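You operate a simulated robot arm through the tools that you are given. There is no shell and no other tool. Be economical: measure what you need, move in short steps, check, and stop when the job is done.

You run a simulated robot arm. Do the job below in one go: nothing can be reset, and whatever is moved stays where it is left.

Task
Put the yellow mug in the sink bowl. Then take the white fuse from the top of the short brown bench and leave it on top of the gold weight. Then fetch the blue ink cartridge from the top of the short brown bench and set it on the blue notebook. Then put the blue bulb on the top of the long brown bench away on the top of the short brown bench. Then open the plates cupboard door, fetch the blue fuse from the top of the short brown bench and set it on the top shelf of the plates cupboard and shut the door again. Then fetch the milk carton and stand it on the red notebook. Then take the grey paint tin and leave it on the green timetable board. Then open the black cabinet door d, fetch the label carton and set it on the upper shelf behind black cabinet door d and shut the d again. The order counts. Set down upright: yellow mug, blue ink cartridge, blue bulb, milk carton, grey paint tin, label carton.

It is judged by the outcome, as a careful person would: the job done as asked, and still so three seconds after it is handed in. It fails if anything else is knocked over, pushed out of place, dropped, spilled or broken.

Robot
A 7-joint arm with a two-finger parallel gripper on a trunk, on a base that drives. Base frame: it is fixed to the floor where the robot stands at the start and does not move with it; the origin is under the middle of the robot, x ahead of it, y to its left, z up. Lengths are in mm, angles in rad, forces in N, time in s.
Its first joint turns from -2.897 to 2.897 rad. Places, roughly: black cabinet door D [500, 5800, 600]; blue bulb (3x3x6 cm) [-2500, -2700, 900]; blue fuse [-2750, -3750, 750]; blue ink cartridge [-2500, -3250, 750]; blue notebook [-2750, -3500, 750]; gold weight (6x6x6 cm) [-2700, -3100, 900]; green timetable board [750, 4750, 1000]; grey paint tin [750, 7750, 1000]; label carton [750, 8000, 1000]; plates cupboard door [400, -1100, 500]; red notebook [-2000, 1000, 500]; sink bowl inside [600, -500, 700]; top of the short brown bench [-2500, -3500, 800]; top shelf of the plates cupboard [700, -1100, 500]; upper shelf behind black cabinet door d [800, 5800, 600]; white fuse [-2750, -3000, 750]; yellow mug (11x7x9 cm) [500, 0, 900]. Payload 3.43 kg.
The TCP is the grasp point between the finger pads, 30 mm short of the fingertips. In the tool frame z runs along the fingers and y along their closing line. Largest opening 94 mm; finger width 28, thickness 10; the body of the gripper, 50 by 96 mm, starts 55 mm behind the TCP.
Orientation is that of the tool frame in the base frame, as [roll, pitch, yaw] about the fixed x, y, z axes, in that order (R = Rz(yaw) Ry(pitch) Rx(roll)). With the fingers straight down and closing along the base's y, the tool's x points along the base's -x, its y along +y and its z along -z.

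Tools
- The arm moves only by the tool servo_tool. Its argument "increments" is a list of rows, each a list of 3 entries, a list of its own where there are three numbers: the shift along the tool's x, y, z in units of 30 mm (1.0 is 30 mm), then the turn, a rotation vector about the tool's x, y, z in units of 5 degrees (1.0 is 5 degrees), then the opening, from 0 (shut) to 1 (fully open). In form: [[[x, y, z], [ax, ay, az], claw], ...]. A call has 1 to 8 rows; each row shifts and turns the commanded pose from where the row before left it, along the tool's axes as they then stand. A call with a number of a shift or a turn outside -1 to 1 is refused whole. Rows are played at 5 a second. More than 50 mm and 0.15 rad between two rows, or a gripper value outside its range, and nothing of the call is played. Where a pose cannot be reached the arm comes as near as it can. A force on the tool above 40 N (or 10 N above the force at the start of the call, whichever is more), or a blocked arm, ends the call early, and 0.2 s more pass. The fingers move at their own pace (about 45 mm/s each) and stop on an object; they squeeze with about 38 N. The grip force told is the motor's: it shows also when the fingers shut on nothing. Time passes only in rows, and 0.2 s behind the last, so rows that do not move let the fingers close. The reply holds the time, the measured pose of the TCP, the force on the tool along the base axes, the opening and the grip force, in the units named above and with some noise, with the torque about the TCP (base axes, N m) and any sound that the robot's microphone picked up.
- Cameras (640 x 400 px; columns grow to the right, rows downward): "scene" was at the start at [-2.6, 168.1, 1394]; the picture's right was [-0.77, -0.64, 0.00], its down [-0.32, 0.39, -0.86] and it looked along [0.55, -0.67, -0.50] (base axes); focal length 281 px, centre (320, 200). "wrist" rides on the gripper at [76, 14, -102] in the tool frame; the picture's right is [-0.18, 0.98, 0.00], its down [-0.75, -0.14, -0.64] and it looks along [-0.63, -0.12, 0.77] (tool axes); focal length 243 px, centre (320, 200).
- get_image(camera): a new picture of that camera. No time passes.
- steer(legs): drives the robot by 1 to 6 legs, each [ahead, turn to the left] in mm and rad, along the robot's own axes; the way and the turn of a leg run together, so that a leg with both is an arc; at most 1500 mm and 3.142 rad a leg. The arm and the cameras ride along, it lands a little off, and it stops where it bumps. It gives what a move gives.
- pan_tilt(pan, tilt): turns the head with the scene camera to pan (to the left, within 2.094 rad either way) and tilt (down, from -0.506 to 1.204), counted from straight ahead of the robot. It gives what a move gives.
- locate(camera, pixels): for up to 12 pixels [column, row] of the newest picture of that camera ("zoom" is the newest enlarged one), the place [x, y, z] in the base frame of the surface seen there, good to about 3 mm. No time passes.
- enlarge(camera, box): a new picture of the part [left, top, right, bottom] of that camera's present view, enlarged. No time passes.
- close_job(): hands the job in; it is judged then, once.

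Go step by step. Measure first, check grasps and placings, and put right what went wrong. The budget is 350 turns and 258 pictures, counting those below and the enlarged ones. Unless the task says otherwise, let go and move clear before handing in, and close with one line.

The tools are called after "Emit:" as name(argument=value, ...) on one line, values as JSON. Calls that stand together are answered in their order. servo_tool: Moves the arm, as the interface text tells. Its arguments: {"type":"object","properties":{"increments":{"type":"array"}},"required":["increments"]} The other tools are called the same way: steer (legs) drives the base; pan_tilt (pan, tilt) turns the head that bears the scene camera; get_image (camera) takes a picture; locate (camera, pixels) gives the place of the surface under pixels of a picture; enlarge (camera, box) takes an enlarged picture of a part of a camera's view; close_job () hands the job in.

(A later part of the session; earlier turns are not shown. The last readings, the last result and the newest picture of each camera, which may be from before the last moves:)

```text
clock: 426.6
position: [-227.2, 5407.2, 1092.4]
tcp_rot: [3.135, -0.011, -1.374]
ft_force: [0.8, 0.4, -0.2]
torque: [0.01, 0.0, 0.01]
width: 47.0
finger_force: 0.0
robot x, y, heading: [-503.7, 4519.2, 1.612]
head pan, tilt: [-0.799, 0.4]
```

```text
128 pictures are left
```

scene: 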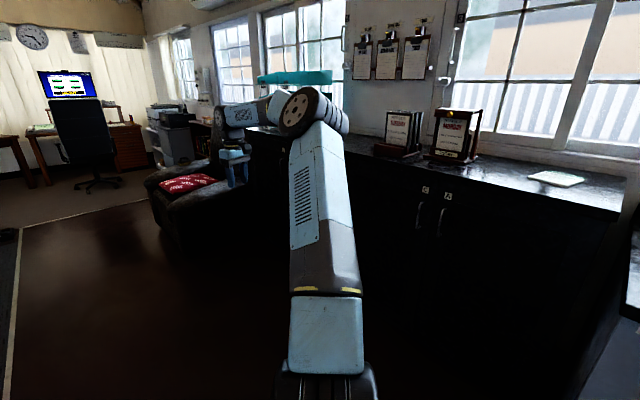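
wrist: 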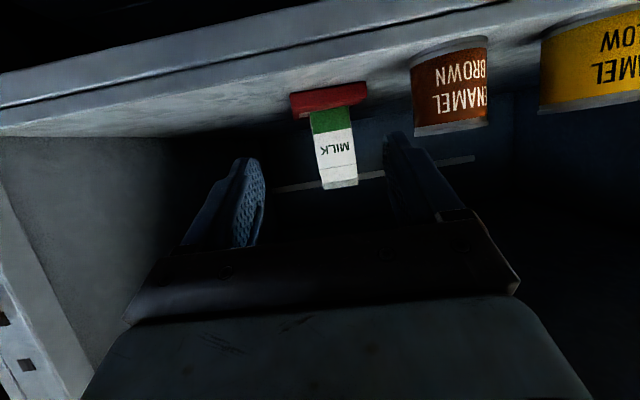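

Emit:
locate(camera="scene", pixels=[[420, 215], [441, 220], [448, 195], [500, 250], [500, 330], [575, 395], [165, 240], [155, 180], [270, 165], [600, 215], [500, 190], [240, 125]])

Emit:
enlarge(camera="scene", box=[380, 150, 540, 250])

Emit:
pan_tilt(pan=-1.7, tilt=0.5)

Emit:
get_image(camera="scene")

```text
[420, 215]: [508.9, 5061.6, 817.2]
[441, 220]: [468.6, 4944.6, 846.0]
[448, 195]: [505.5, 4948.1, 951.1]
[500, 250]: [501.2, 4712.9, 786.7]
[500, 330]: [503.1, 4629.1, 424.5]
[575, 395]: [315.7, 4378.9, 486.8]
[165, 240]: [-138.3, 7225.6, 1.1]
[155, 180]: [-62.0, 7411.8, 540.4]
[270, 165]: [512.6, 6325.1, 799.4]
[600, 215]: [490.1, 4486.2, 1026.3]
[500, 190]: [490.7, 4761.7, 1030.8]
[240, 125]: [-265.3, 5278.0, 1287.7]
```

```text
4.00 times, centred on (460, 200) of scene
```

zoom: 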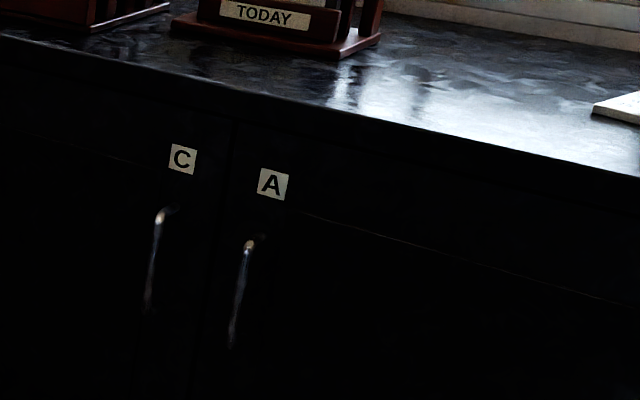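

```text
clock: 427.8
position: [-229.6, 5407.6, 1092.5]
tcp_rot: [3.136, -0.011, -1.373]
ft_force: [-0.6, 0.1, -0.3]
torque: [-0.04, 0.0, 0.01]
width: 46.8
finger_force: 0.1
robot x, y, heading: [-503.1, 4516.5, 1.609]
head pan, tilt: [-1.7, 0.499]
```

```text
126 pictures are left
```

scene: 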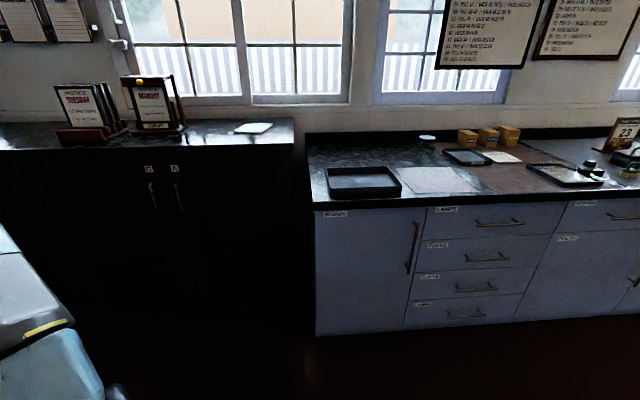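

Emit:
enlarge(camera="scene", box=[100, 80, 324, 220])

Emit:
locate(camera="scene", pixels=[[255, 127], [236, 130], [272, 128], [250, 133], [290, 140], [200, 140], [150, 130], [290, 125]])

```text
2.86 times, centred on (212, 150) of scene
```

zoom: 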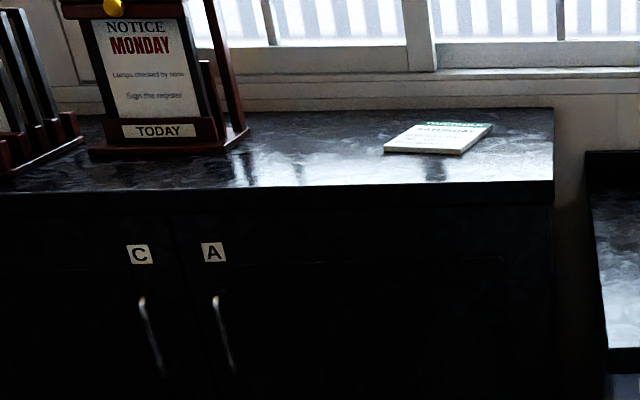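

```text
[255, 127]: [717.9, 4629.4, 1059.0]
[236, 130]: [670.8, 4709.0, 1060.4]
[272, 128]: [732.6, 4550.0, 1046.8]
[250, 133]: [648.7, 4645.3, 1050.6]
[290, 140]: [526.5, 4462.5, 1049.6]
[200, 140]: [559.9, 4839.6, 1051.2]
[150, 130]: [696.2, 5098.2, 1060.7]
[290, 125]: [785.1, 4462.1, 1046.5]
```

That white sheet with the green header at (700,4630,1060) must be the timetable board. The tin and label carton should be further on, past the armchair, so I'll drive on along the left side of the aisle to look.

Emit:
steer(legs=[[0, 0.05], [1150, 0], [1150, 0]])

Emit:
pan_tilt(pan=-1.0, tilt=0.4)

Emit:
get_image(camera="scene")

Emit:
pan_tilt(pan=-0.3, tilt=0.4)

Emit:
get_image(camera="scene")

```text
clock: 439.9
position: [-445.9, 7732.9, 1092.2]
tcp_rot: [3.137, -0.012, -1.332]
ft_force: [0.4, 0.7, -0.9]
torque: [-0.03, 0.01, 0.01]
width: 47.0
finger_force: 0.0
robot x, y, heading: [-680.4, 6832.9, 1.651]
head pan, tilt: [-1.7, 0.499]
```

```text
clock: 440.9
position: [-446.0, 7732.6, 1093.0]
tcp_rot: [3.137, -0.011, -1.333]
ft_force: [1.4, 0.2, -0.5]
torque: [-0.01, -0.01, -0.04]
width: 47.2
finger_force: 0.0
robot x, y, heading: [-680.1, 6834.7, 1.648]
head pan, tilt: [-1.0, 0.4]
```

```text
124 pictures are left
```

scene: 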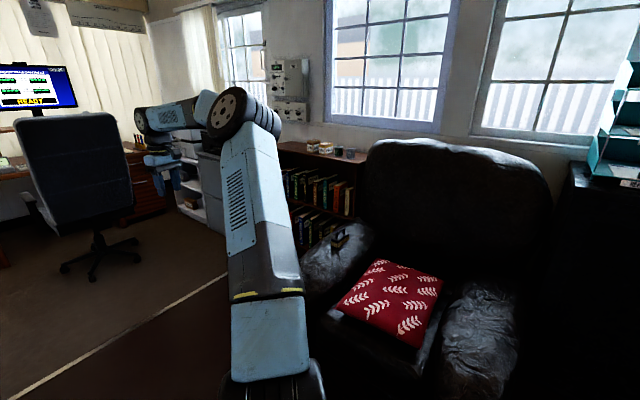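

```text
clock: 442.0
position: [-445.6, 7733.3, 1093.5]
tcp_rot: [3.136, -0.012, -1.331]
ft_force: [-0.2, -0.8, 0.3]
torque: [-0.03, 0.02, -0.02]
width: 47.2
finger_force: 0.0
robot x, y, heading: [-688.1, 6839.4, 1.652]
head pan, tilt: [-0.3, 0.4]
```

```text
123 pictures are left
```

scene: 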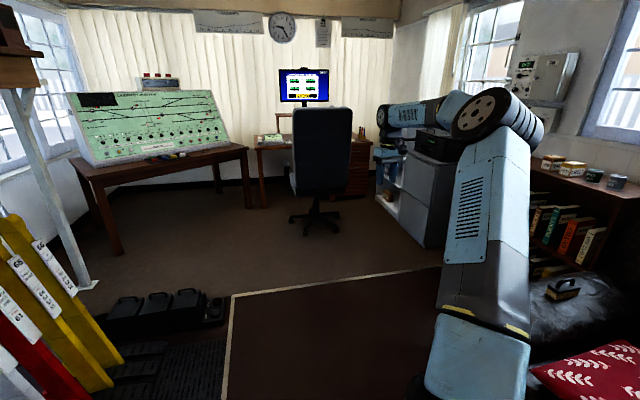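

The tins sit on the bookshelf beyond the armchair. I'll locate the shelf, tins and chair.

Emit:
enlarge(camera="scene", box=[500, 130, 640, 220])

Emit:
locate(camera="scene", pixels=[[553, 162], [572, 168], [592, 175], [616, 182], [540, 172], [590, 205], [635, 190], [540, 290], [425, 230], [400, 215], [460, 300], [620, 280]])

```text
4.44 times, centred on (570, 175) of scene
```

zoom: 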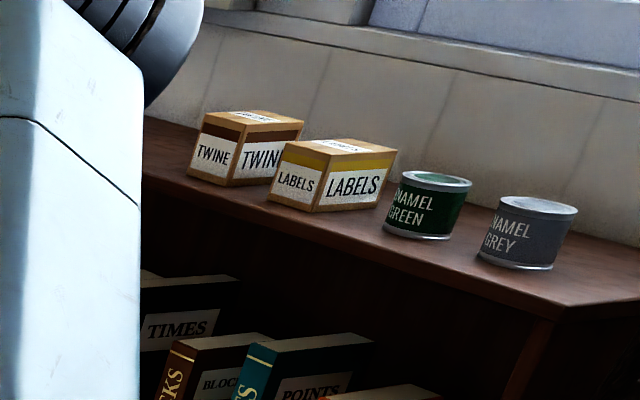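

```text
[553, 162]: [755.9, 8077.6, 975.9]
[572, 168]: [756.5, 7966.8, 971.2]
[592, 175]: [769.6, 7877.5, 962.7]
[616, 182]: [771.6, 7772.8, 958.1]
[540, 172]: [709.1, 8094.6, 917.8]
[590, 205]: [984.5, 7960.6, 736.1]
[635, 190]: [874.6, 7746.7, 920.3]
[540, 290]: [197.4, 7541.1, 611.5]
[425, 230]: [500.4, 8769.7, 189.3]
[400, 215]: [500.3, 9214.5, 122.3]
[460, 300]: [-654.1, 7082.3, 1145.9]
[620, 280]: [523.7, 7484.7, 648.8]
```

Emit:
locate(camera="scene", pixels=[[315, 220], [340, 215], [350, 150], [295, 150], [230, 295], [215, 310], [440, 268], [270, 180], [120, 250], [545, 275], [555, 300]])

```text
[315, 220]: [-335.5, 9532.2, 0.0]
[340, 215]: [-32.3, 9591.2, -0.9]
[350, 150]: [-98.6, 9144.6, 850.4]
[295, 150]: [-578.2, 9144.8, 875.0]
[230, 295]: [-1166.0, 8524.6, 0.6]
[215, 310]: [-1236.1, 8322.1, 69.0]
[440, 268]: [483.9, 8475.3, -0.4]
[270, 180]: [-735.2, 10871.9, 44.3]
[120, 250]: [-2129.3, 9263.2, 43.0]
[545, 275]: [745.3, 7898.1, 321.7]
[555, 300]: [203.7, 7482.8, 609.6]
```

There's plenty of floor past the chair. I'll drive to about (−650,8000) and turn to face the bookshelf.

Emit:
steer(legs=[[0, -0.11], [1165, 0]])

Emit:
steer(legs=[[0, -0.78], [0, -0.76]])

Emit:
pan_tilt(pan=0.0, tilt=0.5)

Emit:
get_image(camera="scene")

```text
clock: 448.5
position: [-305.5, 8853.1, 1092.5]
tcp_rot: [3.136, -0.012, -1.446]
ft_force: [0.2, -0.7, -1.0]
torque: [0.01, 0.04, -0.01]
width: 47.0
finger_force: 0.0
robot x, y, heading: [-643.6, 7990.1, 1.534]
head pan, tilt: [-0.3, 0.4]
```

```text
clock: 452.1
position: [254.1, 8225.7, 1097.2]
tcp_rot: [3.138, -0.009, -2.39]
ft_force: [0.0, -0.6, 0.5]
torque: [0.03, -0.03, -0.02]
width: 47.0
finger_force: 0.1
robot x, y, heading: [-681.5, 8044.1, 0.569]
head pan, tilt: [-0.3, 0.4]
stopped in leg 2: the robot was blocked; the commanded pose is now the measured one
```

```text
clock: 452.9
position: [254.4, 8226.8, 1095.5]
tcp_rot: [3.137, -0.011, -2.389]
ft_force: [0.5, 0.1, 0.2]
torque: [0.01, 0.01, 0.01]
width: 47.0
finger_force: 0.1
robot x, y, heading: [-687.0, 8046.4, 0.564]
head pan, tilt: [0.0, 0.499]
```

```text
121 pictures are left
```

scene: 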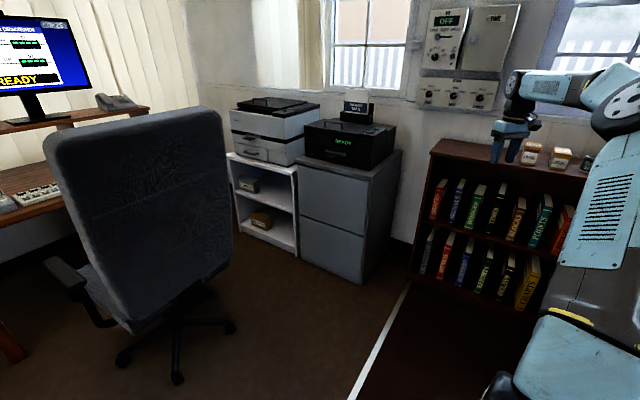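

Emit:
steer(legs=[[0, -0.566]])

Emit:
servo_tool(increments=[[[0, 0, 0], [0, 0, 1], 0.5], [[0, 0, 0], [0, 0, 1], 0.5], [[0, 0, 0], [0, 0, 1], 0.5]])

Emit:
get_image(camera="scene")

```text
clock: 455.0
position: [204.3, 7695.3, 1095.2]
tcp_rot: [3.136, -0.011, -2.955]
ft_force: [0.0, -1.2, -0.1]
torque: [-0.03, -0.01, 0.0]
width: 46.8
finger_force: 0.1
robot x, y, heading: [-682.2, 8091.9, 0.008]
head pan, tilt: [0.0, 0.499]
```

```text
clock: 455.8
position: [204.5, 7695.2, 1096.0]
tcp_rot: [3.139, -0.012, 3.064]
ft_force: [-0.1, -0.1, 0.0]
torque: [0.0, -0.03, -0.02]
width: 46.9
finger_force: 0.1
robot x, y, heading: [-682.5, 8094.8, 0.009]
head pan, tilt: [0.0, 0.499]
```

```text
120 pictures are left
```

scene: 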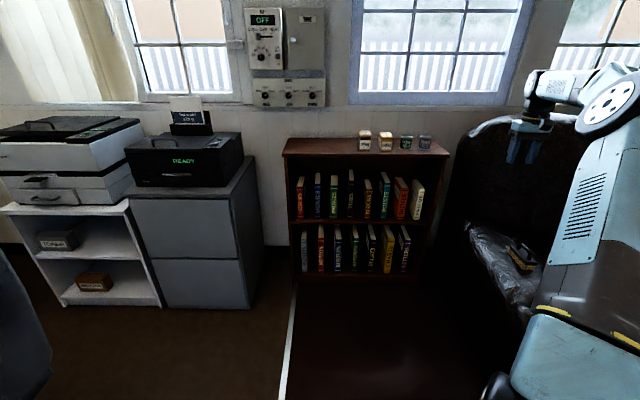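

I'll retract the arm 400 mm, then drive up to the bookshelf.

Emit:
servo_tool(increments=[[[0.94, 0.2, 0], [0, 0, 0], 0.5], [[0.94, 0.2, 0], [0, 0, 0], 0.5], [[0.94, 0.2, 0], [0, 0, 0], 0.5], [[0.94, 0.2, 0], [0, 0, 0], 0.5], [[0.94, 0.2, 0], [0, 0, 0], 0.5], [[0.94, 0.2, 0], [0, 0, 0], 0.5], [[0.94, 0.2, 0], [0, 0, 0], 0.5]])

Emit:
servo_tool(increments=[[[0.94, 0.2, 0], [0, 0, 0], 0.5], [[0.94, 0.2, 0], [0, 0, 0], 0.5], [[0.94, 0.2, 0], [0, 0, 0], 0.5], [[0.94, 0.2, 0], [0, 0, 0], 0.5], [[0.94, 0.2, 0], [0, 0, 0], 0.5], [[0.94, 0.2, 0], [0, 0, 0], 0.5], [[0.94, 0.2, 0], [0, 0, 0], 0.5]])

Emit:
steer(legs=[[0, -0.14], [740, 0], [0, 0.13]])

Emit:
get_image(camera="scene")

Emit:
get_image(camera="wrist")

```text
clock: 457.4
position: [10.6, 7752.6, 1095.1]
tcp_rot: [3.138, -0.012, 3.066]
ft_force: [0.3, -0.6, -0.3]
torque: [0.03, 0.03, 0.0]
width: 47.1
finger_force: 0.0
robot x, y, heading: [-685.2, 8096.9, 0.007]
head pan, tilt: [0.0, 0.499]
```

```text
clock: 459.0
position: [-182.3, 7808.2, 1099.8]
tcp_rot: [3.14, -0.01, 3.068]
ft_force: [0.7, -0.5, -0.2]
torque: [0.02, 0.05, 0.0]
width: 46.9
finger_force: 0.0
robot x, y, heading: [-686.0, 8094.7, 0.013]
head pan, tilt: [0.0, 0.499]
```

```text
clock: 464.4
position: [543.1, 7695.3, 1101.0]
tcp_rot: [3.139, -0.012, 3.041]
ft_force: [0.7, 0.7, 0.3]
torque: [-0.02, 0.01, 0.02]
width: 46.9
finger_force: 0.1
robot x, y, heading: [49.8, 7983.1, -0.015]
head pan, tilt: [0.0, 0.499]
```

```text
119 pictures are left
```

scene: 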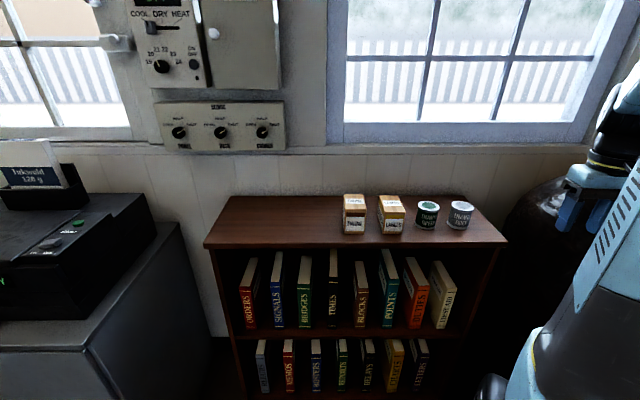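

```text
118 pictures are left
```

wrist: 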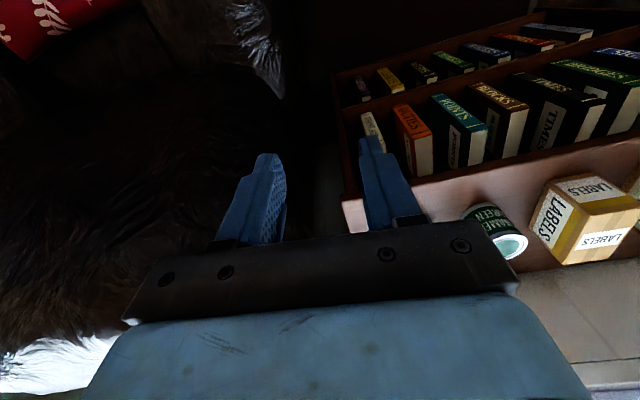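

Emit:
enlarge(camera="scene", box=[330, 175, 490, 275])

Emit:
locate(camera="zoom", pixels=[[525, 115], [487, 120], [565, 122], [520, 135], [515, 215], [350, 120], [430, 130], [385, 125], [275, 85], [230, 180], [260, 225], [205, 220]])

```text
4.00 times, centred on (410, 225) of scene
```

zoom: 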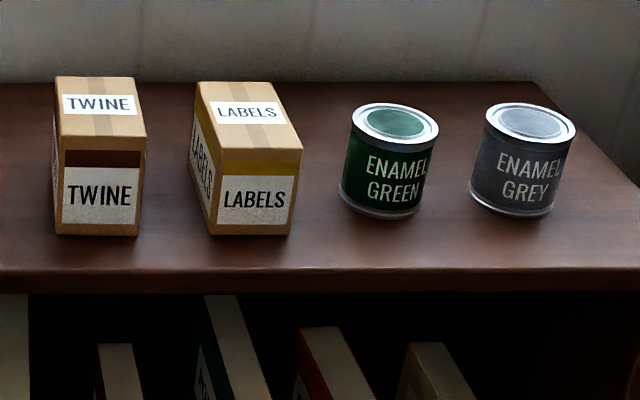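

```text
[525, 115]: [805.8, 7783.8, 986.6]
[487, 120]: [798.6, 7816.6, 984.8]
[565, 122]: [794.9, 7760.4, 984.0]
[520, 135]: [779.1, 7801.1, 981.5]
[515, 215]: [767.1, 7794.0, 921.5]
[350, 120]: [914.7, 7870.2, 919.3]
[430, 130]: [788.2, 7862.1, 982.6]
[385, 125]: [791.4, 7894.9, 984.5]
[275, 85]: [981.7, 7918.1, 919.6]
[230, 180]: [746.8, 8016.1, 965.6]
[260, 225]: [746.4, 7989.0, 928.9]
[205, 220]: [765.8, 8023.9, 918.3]
```

The grey tin is centred near (798,7788), top 985, ~62 mm across; the green tin is 40 mm to its left. I'll move above it.

Emit:
servo_tool(increments=[[[-0.9, 0.25, 0], [0, 0, -0.6], 0.85], [[-0.9, 0.3, 0], [0, 0, -0.55], 0.85], [[-0.915, 0.341, 0], [0, 0, 0], 0.85], [[-0.915, 0.341, 0], [0, 0, 0], 0.85], [[-0.915, 0.341, 0], [0, 0, 0], 0.85], [[-0.915, 0.341, 0], [0, 0, 0], 0.85], [[-0.915, 0.341, 0], [0, 0, 0], 0.85]])

Emit:
get_image(camera="wrist")

```text
clock: 466.0
position: [734.2, 7759.6, 1098.5]
tcp_rot: [3.137, -0.011, -3.139]
ft_force: [-0.5, -0.5, 0.8]
torque: [-0.03, -0.04, -0.01]
width: 79.9
finger_force: 0.1
robot x, y, heading: [48.1, 7980.5, -0.014]
head pan, tilt: [0.0, 0.499]
```

```text
116 pictures are left
```

wrist: 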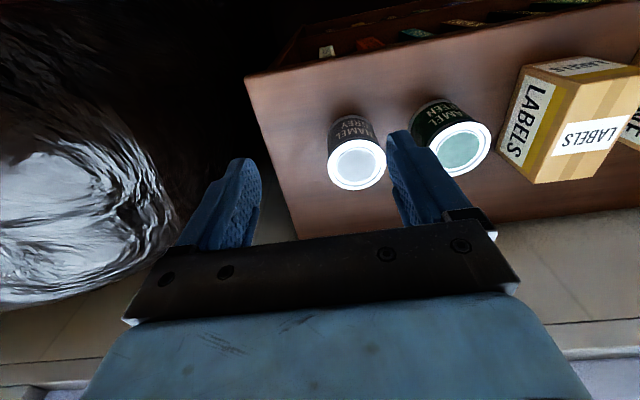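

Emit:
locate(camera="wrist", pixels=[[356, 145], [356, 187], [329, 165], [385, 163], [355, 165], [340, 123], [428, 150], [300, 235], [250, 85]])

```text
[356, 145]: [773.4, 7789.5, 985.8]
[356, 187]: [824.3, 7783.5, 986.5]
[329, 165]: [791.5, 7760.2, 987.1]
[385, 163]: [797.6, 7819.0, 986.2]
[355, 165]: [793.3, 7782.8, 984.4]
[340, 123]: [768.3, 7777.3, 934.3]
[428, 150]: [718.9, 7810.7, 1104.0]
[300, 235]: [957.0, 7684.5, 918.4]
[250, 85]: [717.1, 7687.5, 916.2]
```

The tin's rim centre is (799,7789). I'll go over it, down to z≈956, and close.

Emit:
servo_tool(increments=[[[-0.72, 0.33, 0], [0, 0, 0], 0.88], [[-0.72, 0.33, 0], [0, 0, 0], 0.88], [[-0.72, 0.33, 0], [0, 0, 0], 0.88], [[0, 0, 1], [0, 0, 0], 0.88], [[0, 0, 1], [0, 0, 0], 0.88]])

Emit:
get_image(camera="wrist")

```text
clock: 467.2
position: [798.5, 7789.6, 1039.1]
tcp_rot: [3.14, -0.009, -3.139]
ft_force: [-0.2, -0.5, 0.1]
torque: [-0.03, -0.02, -0.04]
width: 82.8
finger_force: 0.1
robot x, y, heading: [46.7, 7980.5, -0.011]
head pan, tilt: [0.0, 0.499]
```

```text
115 pictures are left
```

wrist: 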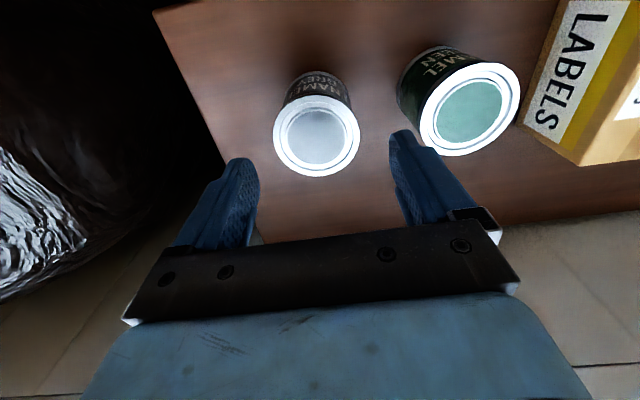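

Emit:
locate(camera="wrist", pixels=[[422, 115], [430, 130], [275, 130], [359, 130], [317, 92], [317, 175]])

```text
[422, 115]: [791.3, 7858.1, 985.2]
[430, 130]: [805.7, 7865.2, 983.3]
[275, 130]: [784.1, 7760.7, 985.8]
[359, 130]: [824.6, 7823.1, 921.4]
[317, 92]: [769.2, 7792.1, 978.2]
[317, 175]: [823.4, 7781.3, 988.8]
```

Emit:
servo_tool(increments=[[[0, 0, 1], [0, 0, 0], 0.88], [[0, 0, 1], [0, 0, 0], 0.88], [[0, 0, 0.75], [0, 0, 0], 0.88], [[0, 0, 0], [0, 0, 0], 0], [[0, 0, 0], [0, 0, 0], 0], [[0, 0, 0], [0, 0, 0], 0], [[0, 0, 0], [0, 0, 0], 0]])

Emit:
servo_tool(increments=[[[0, 0, -0.6], [0, 0, 0], 0], [[0, 0, -0.9], [0, 0, 0], 0], [[0, 0, -0.9], [0, 0, 0], 0], [[0, 0, -0.9], [0, 0, 0], 0], [[0, 0, -0.9], [0, 0, 0], 0], [[0, 0, -0.9], [0, 0, 0], 0], [[0, 0, -0.9], [0, 0, 0], 0], [[0, 0, -0.9], [0, 0, 0], 0]])

Emit:
get_image(camera="wrist")

```text
clock: 468.8
position: [798.9, 7789.4, 958.2]
tcp_rot: [3.139, -0.011, -3.14]
ft_force: [-0.3, -1.7, -0.1]
torque: [-0.03, 0.0, 0.01]
width: 61.2
finger_force: 37.6
robot x, y, heading: [45.6, 7980.3, -0.014]
head pan, tilt: [0.0, 0.499]
```

```text
clock: 470.6
position: [802.4, 7789.4, 1164.4]
tcp_rot: [3.138, -0.011, -3.139]
ft_force: [0.4, -1.1, -2.6]
torque: [-0.02, -0.01, 0.02]
width: 61.1
finger_force: 38.3
robot x, y, heading: [47.9, 7982.5, -0.011]
head pan, tilt: [0.0, 0.499]
```

```text
114 pictures are left
```

wrist: 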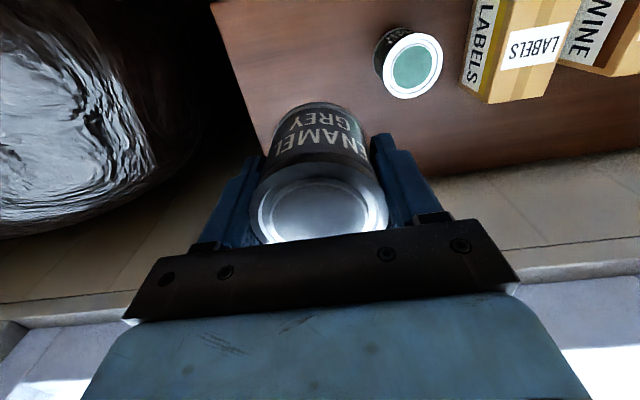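

The grey tin is held (61 mm). I'll pull the arm in, back out, and drive to the timetable board.

Emit:
servo_tool(increments=[[[1, 0, 0], [0, 0, 0], 0], [[1, 0, 0], [0, 0, 0], 0], [[1, 0, 0], [0, 0, 0], 0], [[1, 0, 0], [0, 0, 0], 0], [[1, 0, 0], [0, 0, 0], 0], [[1, 0, 0], [0, 0, 0], 0], [[1, 0, 0], [0, 0, 0], 0], [[1, 0, 0], [0, 0, 0], 0]])

Emit:
steer(legs=[[-700, 0], [0, -0.78], [0, -0.78]])

```text
clock: 472.4
position: [561.0, 7789.6, 1165.2]
tcp_rot: [3.138, -0.011, -3.14]
ft_force: [0.4, -0.1, -3.0]
torque: [0.0, 0.02, 0.01]
width: 61.1
finger_force: 37.7
robot x, y, heading: [48.4, 7982.7, -0.019]
head pan, tilt: [0.0, 0.499]
```

```text
clock: 480.0
position: [-640.2, 7443.5, 1165.9]
tcp_rot: [3.139, -0.012, 1.935]
ft_force: [0.3, 0.2, -1.6]
torque: [-0.01, 0.02, 0.01]
width: 59.5
finger_force: 37.7
robot x, y, heading: [-577.7, 8019.9, -1.258]
head pan, tilt: [0.0, 0.499]
stopped in leg 3: the robot was blocked; the commanded pose is now the measured one
```

Emit:
steer(legs=[[0, -0.345], [1110, 0], [1110, 0], [1100, 0]])

Emit:
steer(legs=[[0, 0.8], [0, 0.78]])

Emit:
get_image(camera="scene")

Emit:
get_image(camera="wrist")

```text
clock: 497.6
position: [-986.2, 4190.7, 1165.8]
tcp_rot: [3.138, -0.012, 1.564]
ft_force: [-0.5, 0.3, -1.5]
torque: [0.0, 0.0, 0.02]
width: 59.0
finger_force: 38.0
robot x, y, heading: [-714.9, 4707.0, -1.625]
head pan, tilt: [0.0, 0.499]
```

```text
clock: 501.7
position: [-351.9, 4247.9, 1166.9]
tcp_rot: [3.14, -0.01, 2.724]
ft_force: [-1.3, -1.0, -2.5]
torque: [0.0, -0.04, 0.01]
width: 59.4
finger_force: 37.9
robot x, y, heading: [-747.6, 4641.4, -0.427]
head pan, tilt: [0.0, 0.499]
stopped in leg 2: the robot was blocked; the commanded pose is now the measured one
```

```text
113 pictures are left
```

scene: 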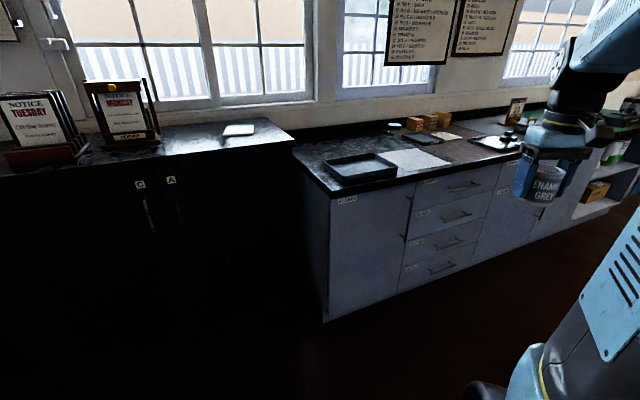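

```text
112 pictures are left
```

wrist: 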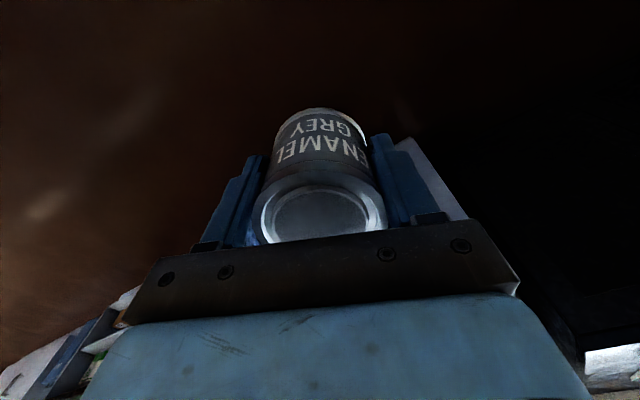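

Emit:
steer(legs=[[0, 0.43], [600, 0]])

Emit:
pan_tilt(pan=0.0, tilt=0.6)

Emit:
get_image(camera="scene")

```text
clock: 506.5
position: [381.0, 4437.7, 1167.3]
tcp_rot: [3.138, -0.011, -3.14]
ft_force: [0.4, 0.6, -2.8]
torque: [-0.03, -0.02, 0.05]
width: 59.1
finger_force: 38.3
robot x, y, heading: [-138.3, 4636.9, -0.008]
head pan, tilt: [0.0, 0.499]
```

```text
clock: 507.2
position: [381.0, 4438.7, 1167.2]
tcp_rot: [3.137, -0.011, -3.139]
ft_force: [1.0, 1.0, -1.7]
torque: [0.01, 0.02, 0.01]
width: 59.0
finger_force: 38.3
robot x, y, heading: [-143.5, 4635.3, -0.016]
head pan, tilt: [0.0, 0.6]
```

```text
111 pictures are left
```

scene: 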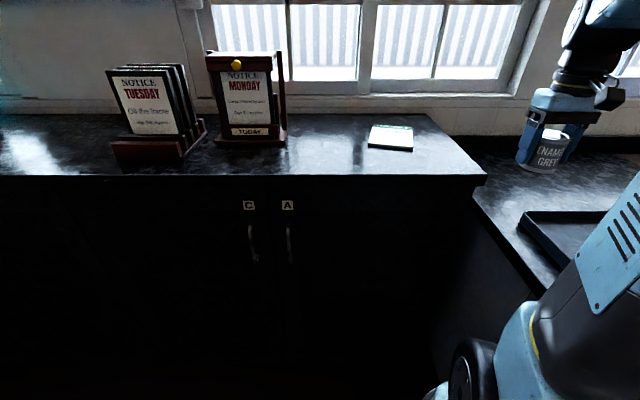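

Emit:
enlarge(camera="scene", box=[350, 110, 440, 166])

Emit:
locate(camera="scene", pixels=[[371, 127], [411, 128], [368, 144], [411, 147], [390, 135], [392, 127], [430, 140], [440, 118]])

Emit:
enlarge(camera="scene", box=[500, 90, 600, 180])

```text
7.11 times, centred on (395, 138) of scene
```

zoom: 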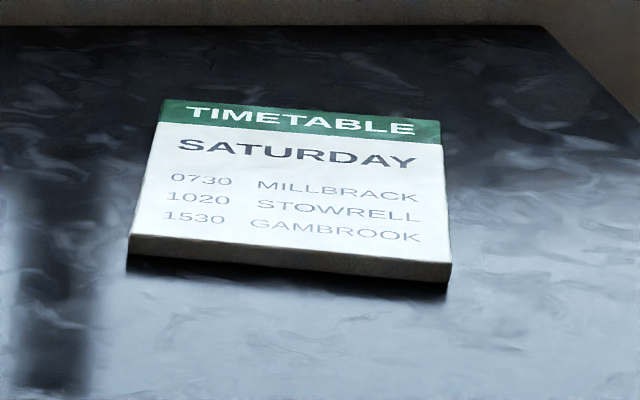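

```text
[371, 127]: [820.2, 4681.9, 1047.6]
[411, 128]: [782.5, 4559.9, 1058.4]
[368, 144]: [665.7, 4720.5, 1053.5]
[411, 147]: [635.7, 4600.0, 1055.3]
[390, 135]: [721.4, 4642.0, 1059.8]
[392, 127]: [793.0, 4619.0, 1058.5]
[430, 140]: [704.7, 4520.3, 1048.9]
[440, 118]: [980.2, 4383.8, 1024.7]
```

```text
4.44 times, centred on (550, 135) of scene
```

zoom: 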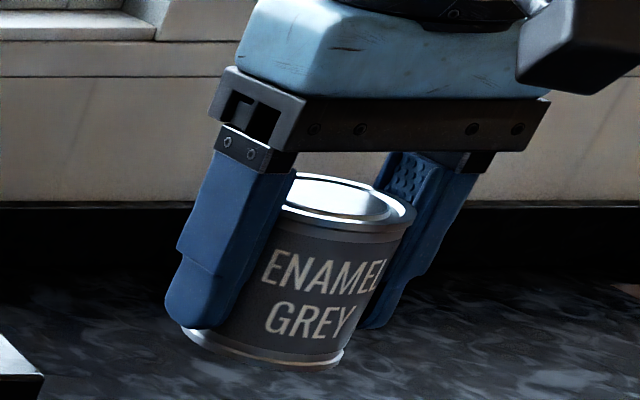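

The timetable board is centred at (724,4642), top z≈1059. I'll carry the tin above it.

Emit:
servo_tool(increments=[[[-0.88, 0.523, 0], [0, 0, 0], 0], [[-0.88, 0.523, 0], [0, 0, 0], 0], [[-0.88, 0.523, 0], [0, 0, 0], 0], [[-0.88, 0.523, 0], [0, 0, 0], 0], [[-0.88, 0.523, 0], [0, 0, 0], 0], [[-0.88, 0.523, 0], [0, 0, 0], 0], [[-0.88, 0.523, 0], [0, 0, 0], 0]])

Emit:
servo_tool(increments=[[[-0.88, 0.523, 0], [0.05, -0.13, 0], 0], [[-0.88, 0.523, 0], [0, 0, 0], 0], [[-0.88, 0.523, 0], [0, 0, 0], 0], [[-0.88, 0.523, 0], [0, 0, 0], 0], [[-0.88, 0.523, 0], [0, 0, 0], 0], [[-0.88, 0.523, 0], [0, 0, 0], 0]])

Emit:
get_image(camera="wrist")

Emit:
enlarge(camera="scene", box=[330, 70, 458, 166])

```text
clock: 508.8
position: [563.8, 4549.2, 1165.3]
tcp_rot: [3.139, -0.011, -3.138]
ft_force: [0.7, -0.4, -1.4]
torque: [0.02, -0.04, -0.02]
width: 59.2
finger_force: 38.6
robot x, y, heading: [-138.8, 4636.3, -0.008]
head pan, tilt: [0.0, 0.6]
```

```text
clock: 510.2
position: [723.7, 4643.7, 1165.6]
tcp_rot: [-3.139, 0.001, -3.14]
ft_force: [-0.1, 0.0, -2.1]
torque: [-0.01, -0.02, -0.02]
width: 59.1
finger_force: 38.4
robot x, y, heading: [-142.6, 4634.1, -0.008]
head pan, tilt: [0.0, 0.6]
```

```text
108 pictures are left
```

wrist: 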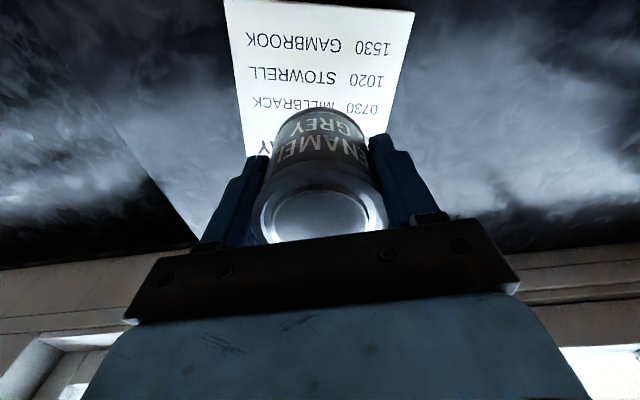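

```text
4.17 times, centred on (394, 118) of scene
```

zoom: 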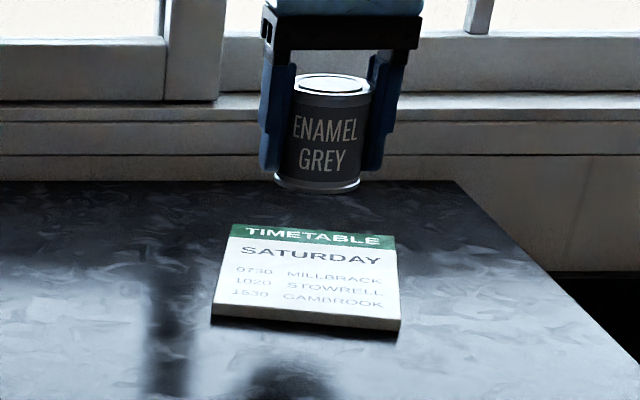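

The tin is upright above the board. I'll lower it to just above the board, then inch down.

Emit:
servo_tool(increments=[[[0, 0, 0.9], [0, 0, 0], 0], [[0, 0, 0.7], [0, 0, 0], 0], [[0, 0, 0.4], [0, 0, 0], 0]])

Emit:
servo_tool(increments=[[[0, 0, 0.08], [0, 0, 0], 0], [[0, 0, 0], [0, 0, 0], 0]])

Emit:
servo_tool(increments=[[[0, 0, 0.06], [0, 0, 0], 0], [[0, 0, 0], [0, 0, 0], 0]])

```text
clock: 511.0
position: [723.0, 4642.5, 1103.6]
tcp_rot: [-3.14, 0.001, -3.14]
ft_force: [0.6, -0.1, -2.3]
torque: [0.0, 0.0, -0.02]
width: 59.1
finger_force: 37.9
robot x, y, heading: [-141.3, 4631.7, -0.007]
head pan, tilt: [0.0, 0.6]
```

```text
clock: 511.6
position: [723.7, 4642.5, 1102.3]
tcp_rot: [-3.14, 0.0, -3.141]
ft_force: [0.1, 0.0, -2.2]
torque: [0.01, 0.02, 0.01]
width: 58.8
finger_force: 37.7
robot x, y, heading: [-144.4, 4634.1, -0.015]
head pan, tilt: [0.0, 0.6]
```

```text
clock: 512.2
position: [724.4, 4642.7, 1098.7]
tcp_rot: [-3.138, 0.001, -3.139]
ft_force: [-0.3, 0.4, -2.2]
torque: [-0.02, 0.0, 0.01]
width: 59.3
finger_force: 38.1
robot x, y, heading: [-142.2, 4636.7, -0.01]
head pan, tilt: [0.0, 0.6]
```

Emit:
servo_tool(increments=[[[0, 0, 0.06], [0, 0, 0], 0], [[0, 0, 0], [0, 0, 0], 0]])

Emit:
servo_tool(increments=[[[0, 0, 0.06], [0, 0, 0], 0], [[0, 0, 0], [0, 0, 0], 0]])

```text
clock: 512.8
position: [724.6, 4644.1, 1098.4]
tcp_rot: [-3.139, 0.001, -3.139]
ft_force: [0.2, -0.3, -1.6]
torque: [-0.05, -0.03, -0.02]
width: 59.1
finger_force: 37.9
robot x, y, heading: [-139.8, 4636.7, -0.009]
head pan, tilt: [0.0, 0.6]
```

```text
clock: 513.4
position: [722.8, 4642.2, 1098.4]
tcp_rot: [-3.141, 0.003, -3.141]
ft_force: [1.6, 1.2, 4.0]
torque: [0.12, 0.1, -0.08]
width: 59.2
finger_force: 38.1
robot x, y, heading: [-139.7, 4633.5, -0.009]
head pan, tilt: [0.0, 0.6]
```

Emit:
servo_tool(increments=[[[0, 0, 0.05], [0, 0, 0], 0], [[0, 0, 0], [0, 0, 0], 0]])

Emit:
servo_tool(increments=[[[0, 0, 0], [0, 0, 0], 0.8], [[0, 0, 0], [0, 0, 0], 0.88], [[0, 0, 0], [0, 0, 0], 0.88], [[0, 0, 0], [0, 0, 0], 0.88]])

Emit:
servo_tool(increments=[[[0, 0, -0.6], [0, 0, 0], 0.88], [[0, 0, -0.9], [0, 0, 0], 0.88], [[0, 0, -0.9], [0, 0, 0], 0.88], [[0, 0, -0.9], [0, 0, 0], 0.88], [[0, 0, -0.4], [0, 0, 0], 0.88], [[1, 0, 0], [0, 0, 0], 0.5], [[1, 0, 0], [0, 0, 0], 0.5], [[1, 0, 0], [0, 0, 0], 0.5]])

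Emit:
enlarge(camera="scene", box=[330, 70, 458, 166])

```text
clock: 514.0
position: [723.1, 4642.7, 1097.1]
tcp_rot: [-3.139, 0.0, -3.139]
ft_force: [0.6, 3.2, 19.2]
torque: [0.2, 0.5, -0.04]
width: 58.8
finger_force: 37.7
robot x, y, heading: [-140.7, 4637.1, -0.008]
head pan, tilt: [0.0, 0.6]
```

```text
clock: 515.0
position: [724.0, 4642.8, 1096.5]
tcp_rot: [-3.14, 0.001, -3.139]
ft_force: [-0.6, 0.5, -0.5]
torque: [0.0, 0.01, 0.01]
width: 82.5
finger_force: 0.1
robot x, y, heading: [-136.6, 4634.8, -0.01]
head pan, tilt: [0.0, 0.6]
```

```text
clock: 516.8
position: [634.6, 4643.3, 1206.5]
tcp_rot: [-3.14, 0.0, -3.141]
ft_force: [1.2, 0.4, -0.7]
torque: [0.03, 0.06, -0.04]
width: 47.2
finger_force: 0.0
robot x, y, heading: [-139.9, 4638.5, -0.013]
head pan, tilt: [0.0, 0.6]
```

```text
4.17 times, centred on (394, 118) of scene
```

zoom: 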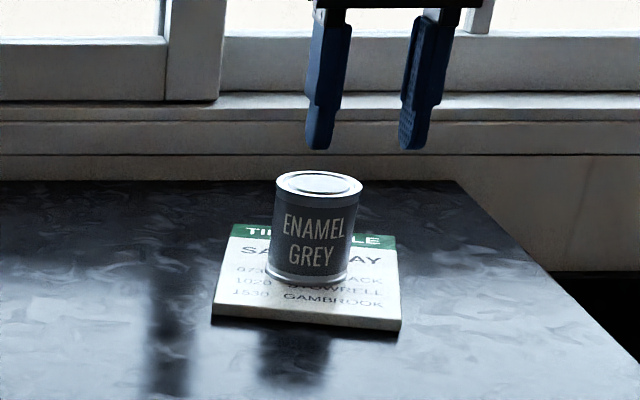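

The grey tin stands on the timetable board. Next is black cabinet door D near y 5800; I'll back off and drive in front of it.

Emit:
steer(legs=[[-550, 0], [0, 0.8], [0, 0.78]])

```text
clock: 523.9
position: [-469.1, 5393.6, 1208.6]
tcp_rot: [-3.139, 0.001, -1.857]
ft_force: [0.4, -0.3, -0.7]
torque: [0.01, 0.03, 0.01]
width: 46.8
finger_force: 0.1
robot x, y, heading: [-597.3, 4614.6, 1.311]
head pan, tilt: [0.0, 0.6]
stopped in leg 3: the robot was blocked; the commanded pose is now the measured one
```

Emit:
steer(legs=[[0, 0.28], [1080, 0], [0, -0.8], [0, -0.79]])

Emit:
pan_tilt(pan=0.0, tilt=0.6)

Emit:
get_image(camera="scene")

```text
clock: 534.4
position: [108.3, 5990.1, 1208.4]
tcp_rot: [-3.14, -0.001, -2.868]
ft_force: [-0.5, 0.3, 0.6]
torque: [0.01, 0.03, -0.02]
width: 47.1
finger_force: 0.1
robot x, y, heading: [-649.3, 5773.0, 0.259]
head pan, tilt: [0.0, 0.6]
stopped in leg 4: the robot was blocked; the commanded pose is now the measured one
```

```text
clock: 535.0
position: [109.0, 5990.0, 1208.9]
tcp_rot: [-3.14, -0.001, -2.869]
ft_force: [-0.3, -0.1, 0.4]
torque: [-0.01, -0.01, -0.01]
width: 46.9
finger_force: 0.0
robot x, y, heading: [-644.2, 5771.9, 0.263]
head pan, tilt: [0.0, 0.6]
```

```text
105 pictures are left
```

scene: 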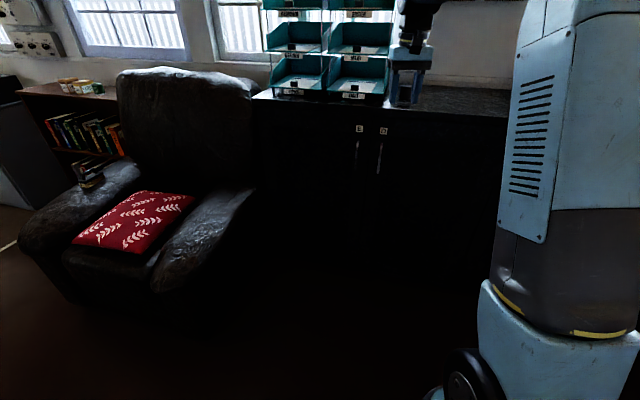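

Emit:
enlarge(camera="scene", box=[300, 90, 460, 190])

Emit:
locate(camera="scene", pixels=[[360, 128], [383, 131], [357, 160], [379, 165], [379, 145], [357, 145], [330, 180], [450, 180], [215, 250], [190, 285], [255, 110], [500, 115]])

```text
4.00 times, centred on (380, 140) of scene
```

zoom: 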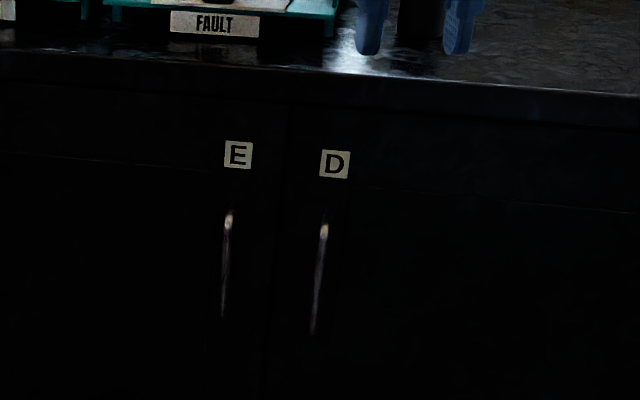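

```text
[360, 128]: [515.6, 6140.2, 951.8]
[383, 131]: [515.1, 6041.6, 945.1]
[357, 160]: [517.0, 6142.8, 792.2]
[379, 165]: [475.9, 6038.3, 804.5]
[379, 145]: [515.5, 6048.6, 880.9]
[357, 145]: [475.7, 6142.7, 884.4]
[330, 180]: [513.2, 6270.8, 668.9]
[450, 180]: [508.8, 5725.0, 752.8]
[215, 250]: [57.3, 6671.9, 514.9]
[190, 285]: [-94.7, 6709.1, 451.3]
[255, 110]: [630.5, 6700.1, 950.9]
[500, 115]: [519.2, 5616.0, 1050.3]
```

Door D's face is x≈515, its handle at (476,6040), z ~730–890 on its left edge, so it is hinged on the right. As before, I'll tilt the tool to horizontal at z≈810 here in free space.

Emit:
servo_tool(increments=[[[0.185, 0, 0.737], [0, -1, 0], 0.6], [[0.248, 0, 0.718], [0, -1, 0], 0.6], [[0.31, 0, 0.694], [0, -1, 0], 0.6], [[0.37, 0, 0.664], [0, -1, 0], 0.6], [[0.426, 0, 0.63], [0, -1, 0], 0.6], [[0.479, 0, 0.59], [0, -1, 0], 0.6], [[0.529, 0, 0.545], [0, -1, 0], 0.6], [[0.575, 0, 0.498], [0, -1, 0], 0.6]])

Emit:
servo_tool(increments=[[[0.616, 0, 0.446], [0, -1, 0], 0.6], [[0.652, 0, 0.39], [0, -1, 0], 0.6], [[0.684, 0, 0.332], [0, -1, 0], 0.6], [[0.71, 0, 0.271], [0, -1, 0], 0.6], [[0.731, 0, 0.209], [0, -1, 0], 0.6], [[0.746, 0, 0.143], [0, -1, 0], 0.6], [[0.756, 0, 0.078], [0, -1, 0], 0.6], [[0.76, 0, 0.012], [0, -1, 0], 0.6]])

Emit:
servo_tool(increments=[[[0.758, 0, -0.054], [0, -1, 0], 0.6], [[0.75, 0, -0.12], [0, -1, 0], 0.6]])

Emit:
steer(legs=[[0, 0.36], [400, 0], [0, -0.62]])

Emit:
get_image(camera="scene")

Emit:
get_image(camera="wrist")

```text
clock: 536.8
position: [65.4, 5980.0, 1033.3]
tcp_rot: [-3.141, 0.698, -2.868]
ft_force: [0.3, -1.5, -0.7]
torque: [0.01, 0.0, 0.05]
width: 56.2
finger_force: 0.1
robot x, y, heading: [-648.8, 5773.7, 0.258]
head pan, tilt: [0.0, 0.6]
```

```text
clock: 538.6
position: [24.4, 5966.7, 854.9]
tcp_rot: [-3.136, 1.397, -2.862]
ft_force: [-0.2, 0.9, -0.8]
torque: [-0.03, 0.03, -0.02]
width: 56.5
finger_force: 0.0
robot x, y, heading: [-648.8, 5776.1, 0.256]
head pan, tilt: [0.0, 0.6]
```

```text
clock: 539.2
position: [11.3, 5962.5, 809.6]
tcp_rot: [-0.633, 1.567, -0.358]
ft_force: [-0.7, 0.3, 0.8]
torque: [0.01, 0.03, -0.02]
width: 56.3
finger_force: 0.1
robot x, y, heading: [-650.0, 5773.9, 0.264]
head pan, tilt: [0.0, 0.6]
```

```text
clock: 544.9
position: [370.3, 6023.7, 810.6]
tcp_rot: [-2.069, 1.569, -2.056]
ft_force: [-1.1, -0.5, 0.8]
torque: [-0.03, 0.0, -0.06]
width: 56.4
finger_force: 0.1
robot x, y, heading: [-317.9, 6045.3, 0.012]
head pan, tilt: [0.0, 0.6]
```

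```text
103 pictures are left
```

scene: 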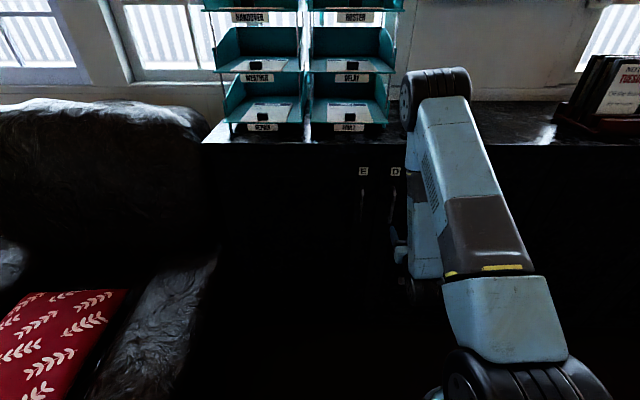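

```text
102 pictures are left
```

wrist: 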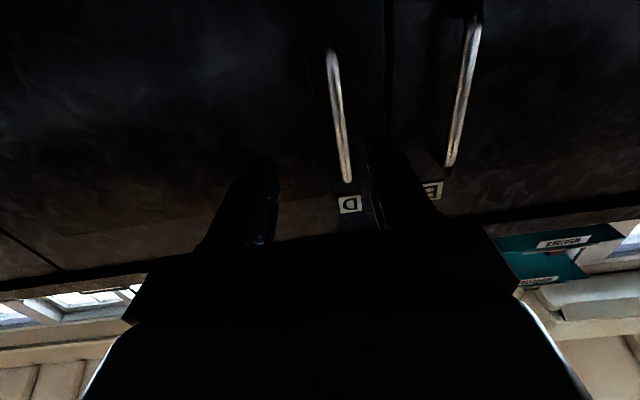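

Handle D is between the fingers, (332,55) to (348,178). I'll measure it and the panel lines.

Emit:
locate(camera="wrist", pixels=[[333, 65], [339, 110], [345, 150], [348, 175], [350, 205], [388, 100], [10, 240], [200, 270], [100, 270], [470, 60]])

```text
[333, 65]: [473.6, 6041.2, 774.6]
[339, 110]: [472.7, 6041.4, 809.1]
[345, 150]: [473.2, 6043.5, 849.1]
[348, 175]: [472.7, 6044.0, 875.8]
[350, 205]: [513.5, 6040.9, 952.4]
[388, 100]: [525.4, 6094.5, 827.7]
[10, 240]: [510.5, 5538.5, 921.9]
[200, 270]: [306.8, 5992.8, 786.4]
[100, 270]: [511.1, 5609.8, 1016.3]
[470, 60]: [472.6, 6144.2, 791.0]
```

The bar is at (475,6042). I'll shift +18 mm, advance 102 mm, and close on it.

Emit:
servo_tool(increments=[[[-0.3, 0.6, 0], [0, 0, 0], 0.6], [[0, 0, 0.9], [0, 0, 0], 0.6], [[0, 0, 0.9], [0, 0, 0], 0.6], [[0, 0, 0.9], [0, 0, 0], 0.6], [[0, 0, 0.68], [0, 0, 0], 0.6], [[0, 0, 0], [0, 0, 0], 0], [[0, 0, 0], [0, 0, 0], 0], [[0, 0, 0], [0, 0, 0], 0]])

```text
clock: 546.7
position: [472.0, 6042.7, 819.2]
tcp_rot: [-1.72, 1.568, -1.708]
ft_force: [1.9, -11.6, 0.2]
torque: [0.28, 0.07, -0.14]
width: 12.0
finger_force: 24.2
robot x, y, heading: [-318.6, 6044.7, 0.006]
head pan, tilt: [0.0, 0.6]
```

The bar is gripped. I'll pull along the arc (radius ~492, hinge near y 5550) in bursts of four.

Emit:
servo_tool(increments=[[[0, -0.074, -0.715], [-0.5, 0, 0], 0], [[0, -0.074, -0.715], [-0.5, 0, 0], 0], [[0, -0.074, -0.715], [-0.5, 0, 0], 0], [[0, -0.074, -0.715], [-0.5, 0, 0], 0]])

Emit:
servo_tool(increments=[[[0, -0.074, -0.715], [-0.5, 0, 0], 0], [[0, -0.074, -0.715], [-0.5, 0, 0], 0], [[0, -0.074, -0.715], [-0.5, 0, 0], 0], [[0, -0.074, -0.715], [-0.5, 0, 0], 0]])

Emit:
servo_tool(increments=[[[0, -0.074, -0.715], [-0.5, 0, 0], 0], [[0, -0.074, -0.715], [-0.5, 0, 0], 0], [[0, -0.074, -0.715], [-0.5, 0, 0], 0], [[0, -0.074, -0.715], [-0.5, 0, 0], 0]])

```text
clock: 547.7
position: [387.6, 6026.5, 818.4]
tcp_rot: [-2.59, 1.569, -2.401]
ft_force: [6.8, -31.5, -3.8]
torque: [0.14, 0.5, -0.34]
width: 11.4
finger_force: 44.8
robot x, y, heading: [-317.6, 6046.9, 0.003]
head pan, tilt: [0.0, 0.6]
```

```text
clock: 548.6
position: [315.8, 6002.9, 819.7]
tcp_rot: [0.202, 1.563, 0.561]
ft_force: [-0.8, 2.7, 1.4]
torque: [-0.21, 0.02, 0.09]
width: 11.8
finger_force: 45.2
out of reach, approached as far as the arm can: row 4
robot x, y, heading: [-315.9, 6047.3, 0.007]
head pan, tilt: [0.0, 0.6]
stopped in row 4: the force on the tool passed its limit at 46 N (the readings are from after the stop); the commanded pose is now the measured one
```

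```text
clock: 549.0
position: [308.2, 5998.7, 819.8]
tcp_rot: [0.326, 1.556, 0.721]
ft_force: [-3.7, 8.7, 3.7]
torque: [-0.57, -0.12, 0.16]
width: 11.8
finger_force: 45.0
out of reach, approached as far as the arm can: row 1
robot x, y, heading: [-315.7, 6046.8, 0.009]
head pan, tilt: [0.0, 0.6]
stopped in row 1: the force on the tool passed its limit at 49 N (the readings are from after the stop); the commanded pose is now the measured one
```

The door is ~20° open and the arm is at its near limit. I'll release, back the base off, and go in from above to push it wider.

Emit:
servo_tool(increments=[[[0, 0, 0], [0, 0, 0], 0.5], [[0, 0, 0], [0, 0, 0], 0.5], [[0, 0, 0], [0, 0, 0], 0.5]])

Emit:
steer(legs=[[-220, 0]])

Emit:
get_image(camera="scene")

```text
clock: 549.8
position: [309.6, 5998.9, 818.5]
tcp_rot: [0.308, 1.557, 0.703]
ft_force: [-0.9, 0.4, 0.2]
torque: [0.03, -0.02, 0.01]
width: 46.8
finger_force: 0.1
robot x, y, heading: [-316.8, 6047.1, 0.012]
head pan, tilt: [0.0, 0.6]
```

```text
clock: 551.5
position: [86.9, 5995.1, 819.2]
tcp_rot: [0.307, 1.554, 0.698]
ft_force: [0.2, -0.2, 0.5]
torque: [-0.02, 0.0, 0.02]
width: 47.0
finger_force: 0.0
robot x, y, heading: [-534.3, 6043.2, 0.004]
head pan, tilt: [0.0, 0.6]
```

```text
101 pictures are left
```

scene: 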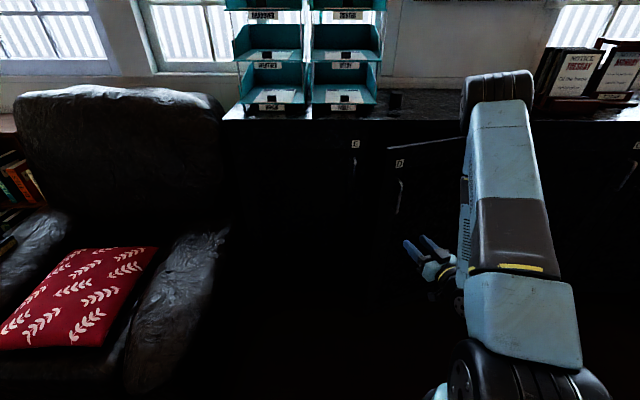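

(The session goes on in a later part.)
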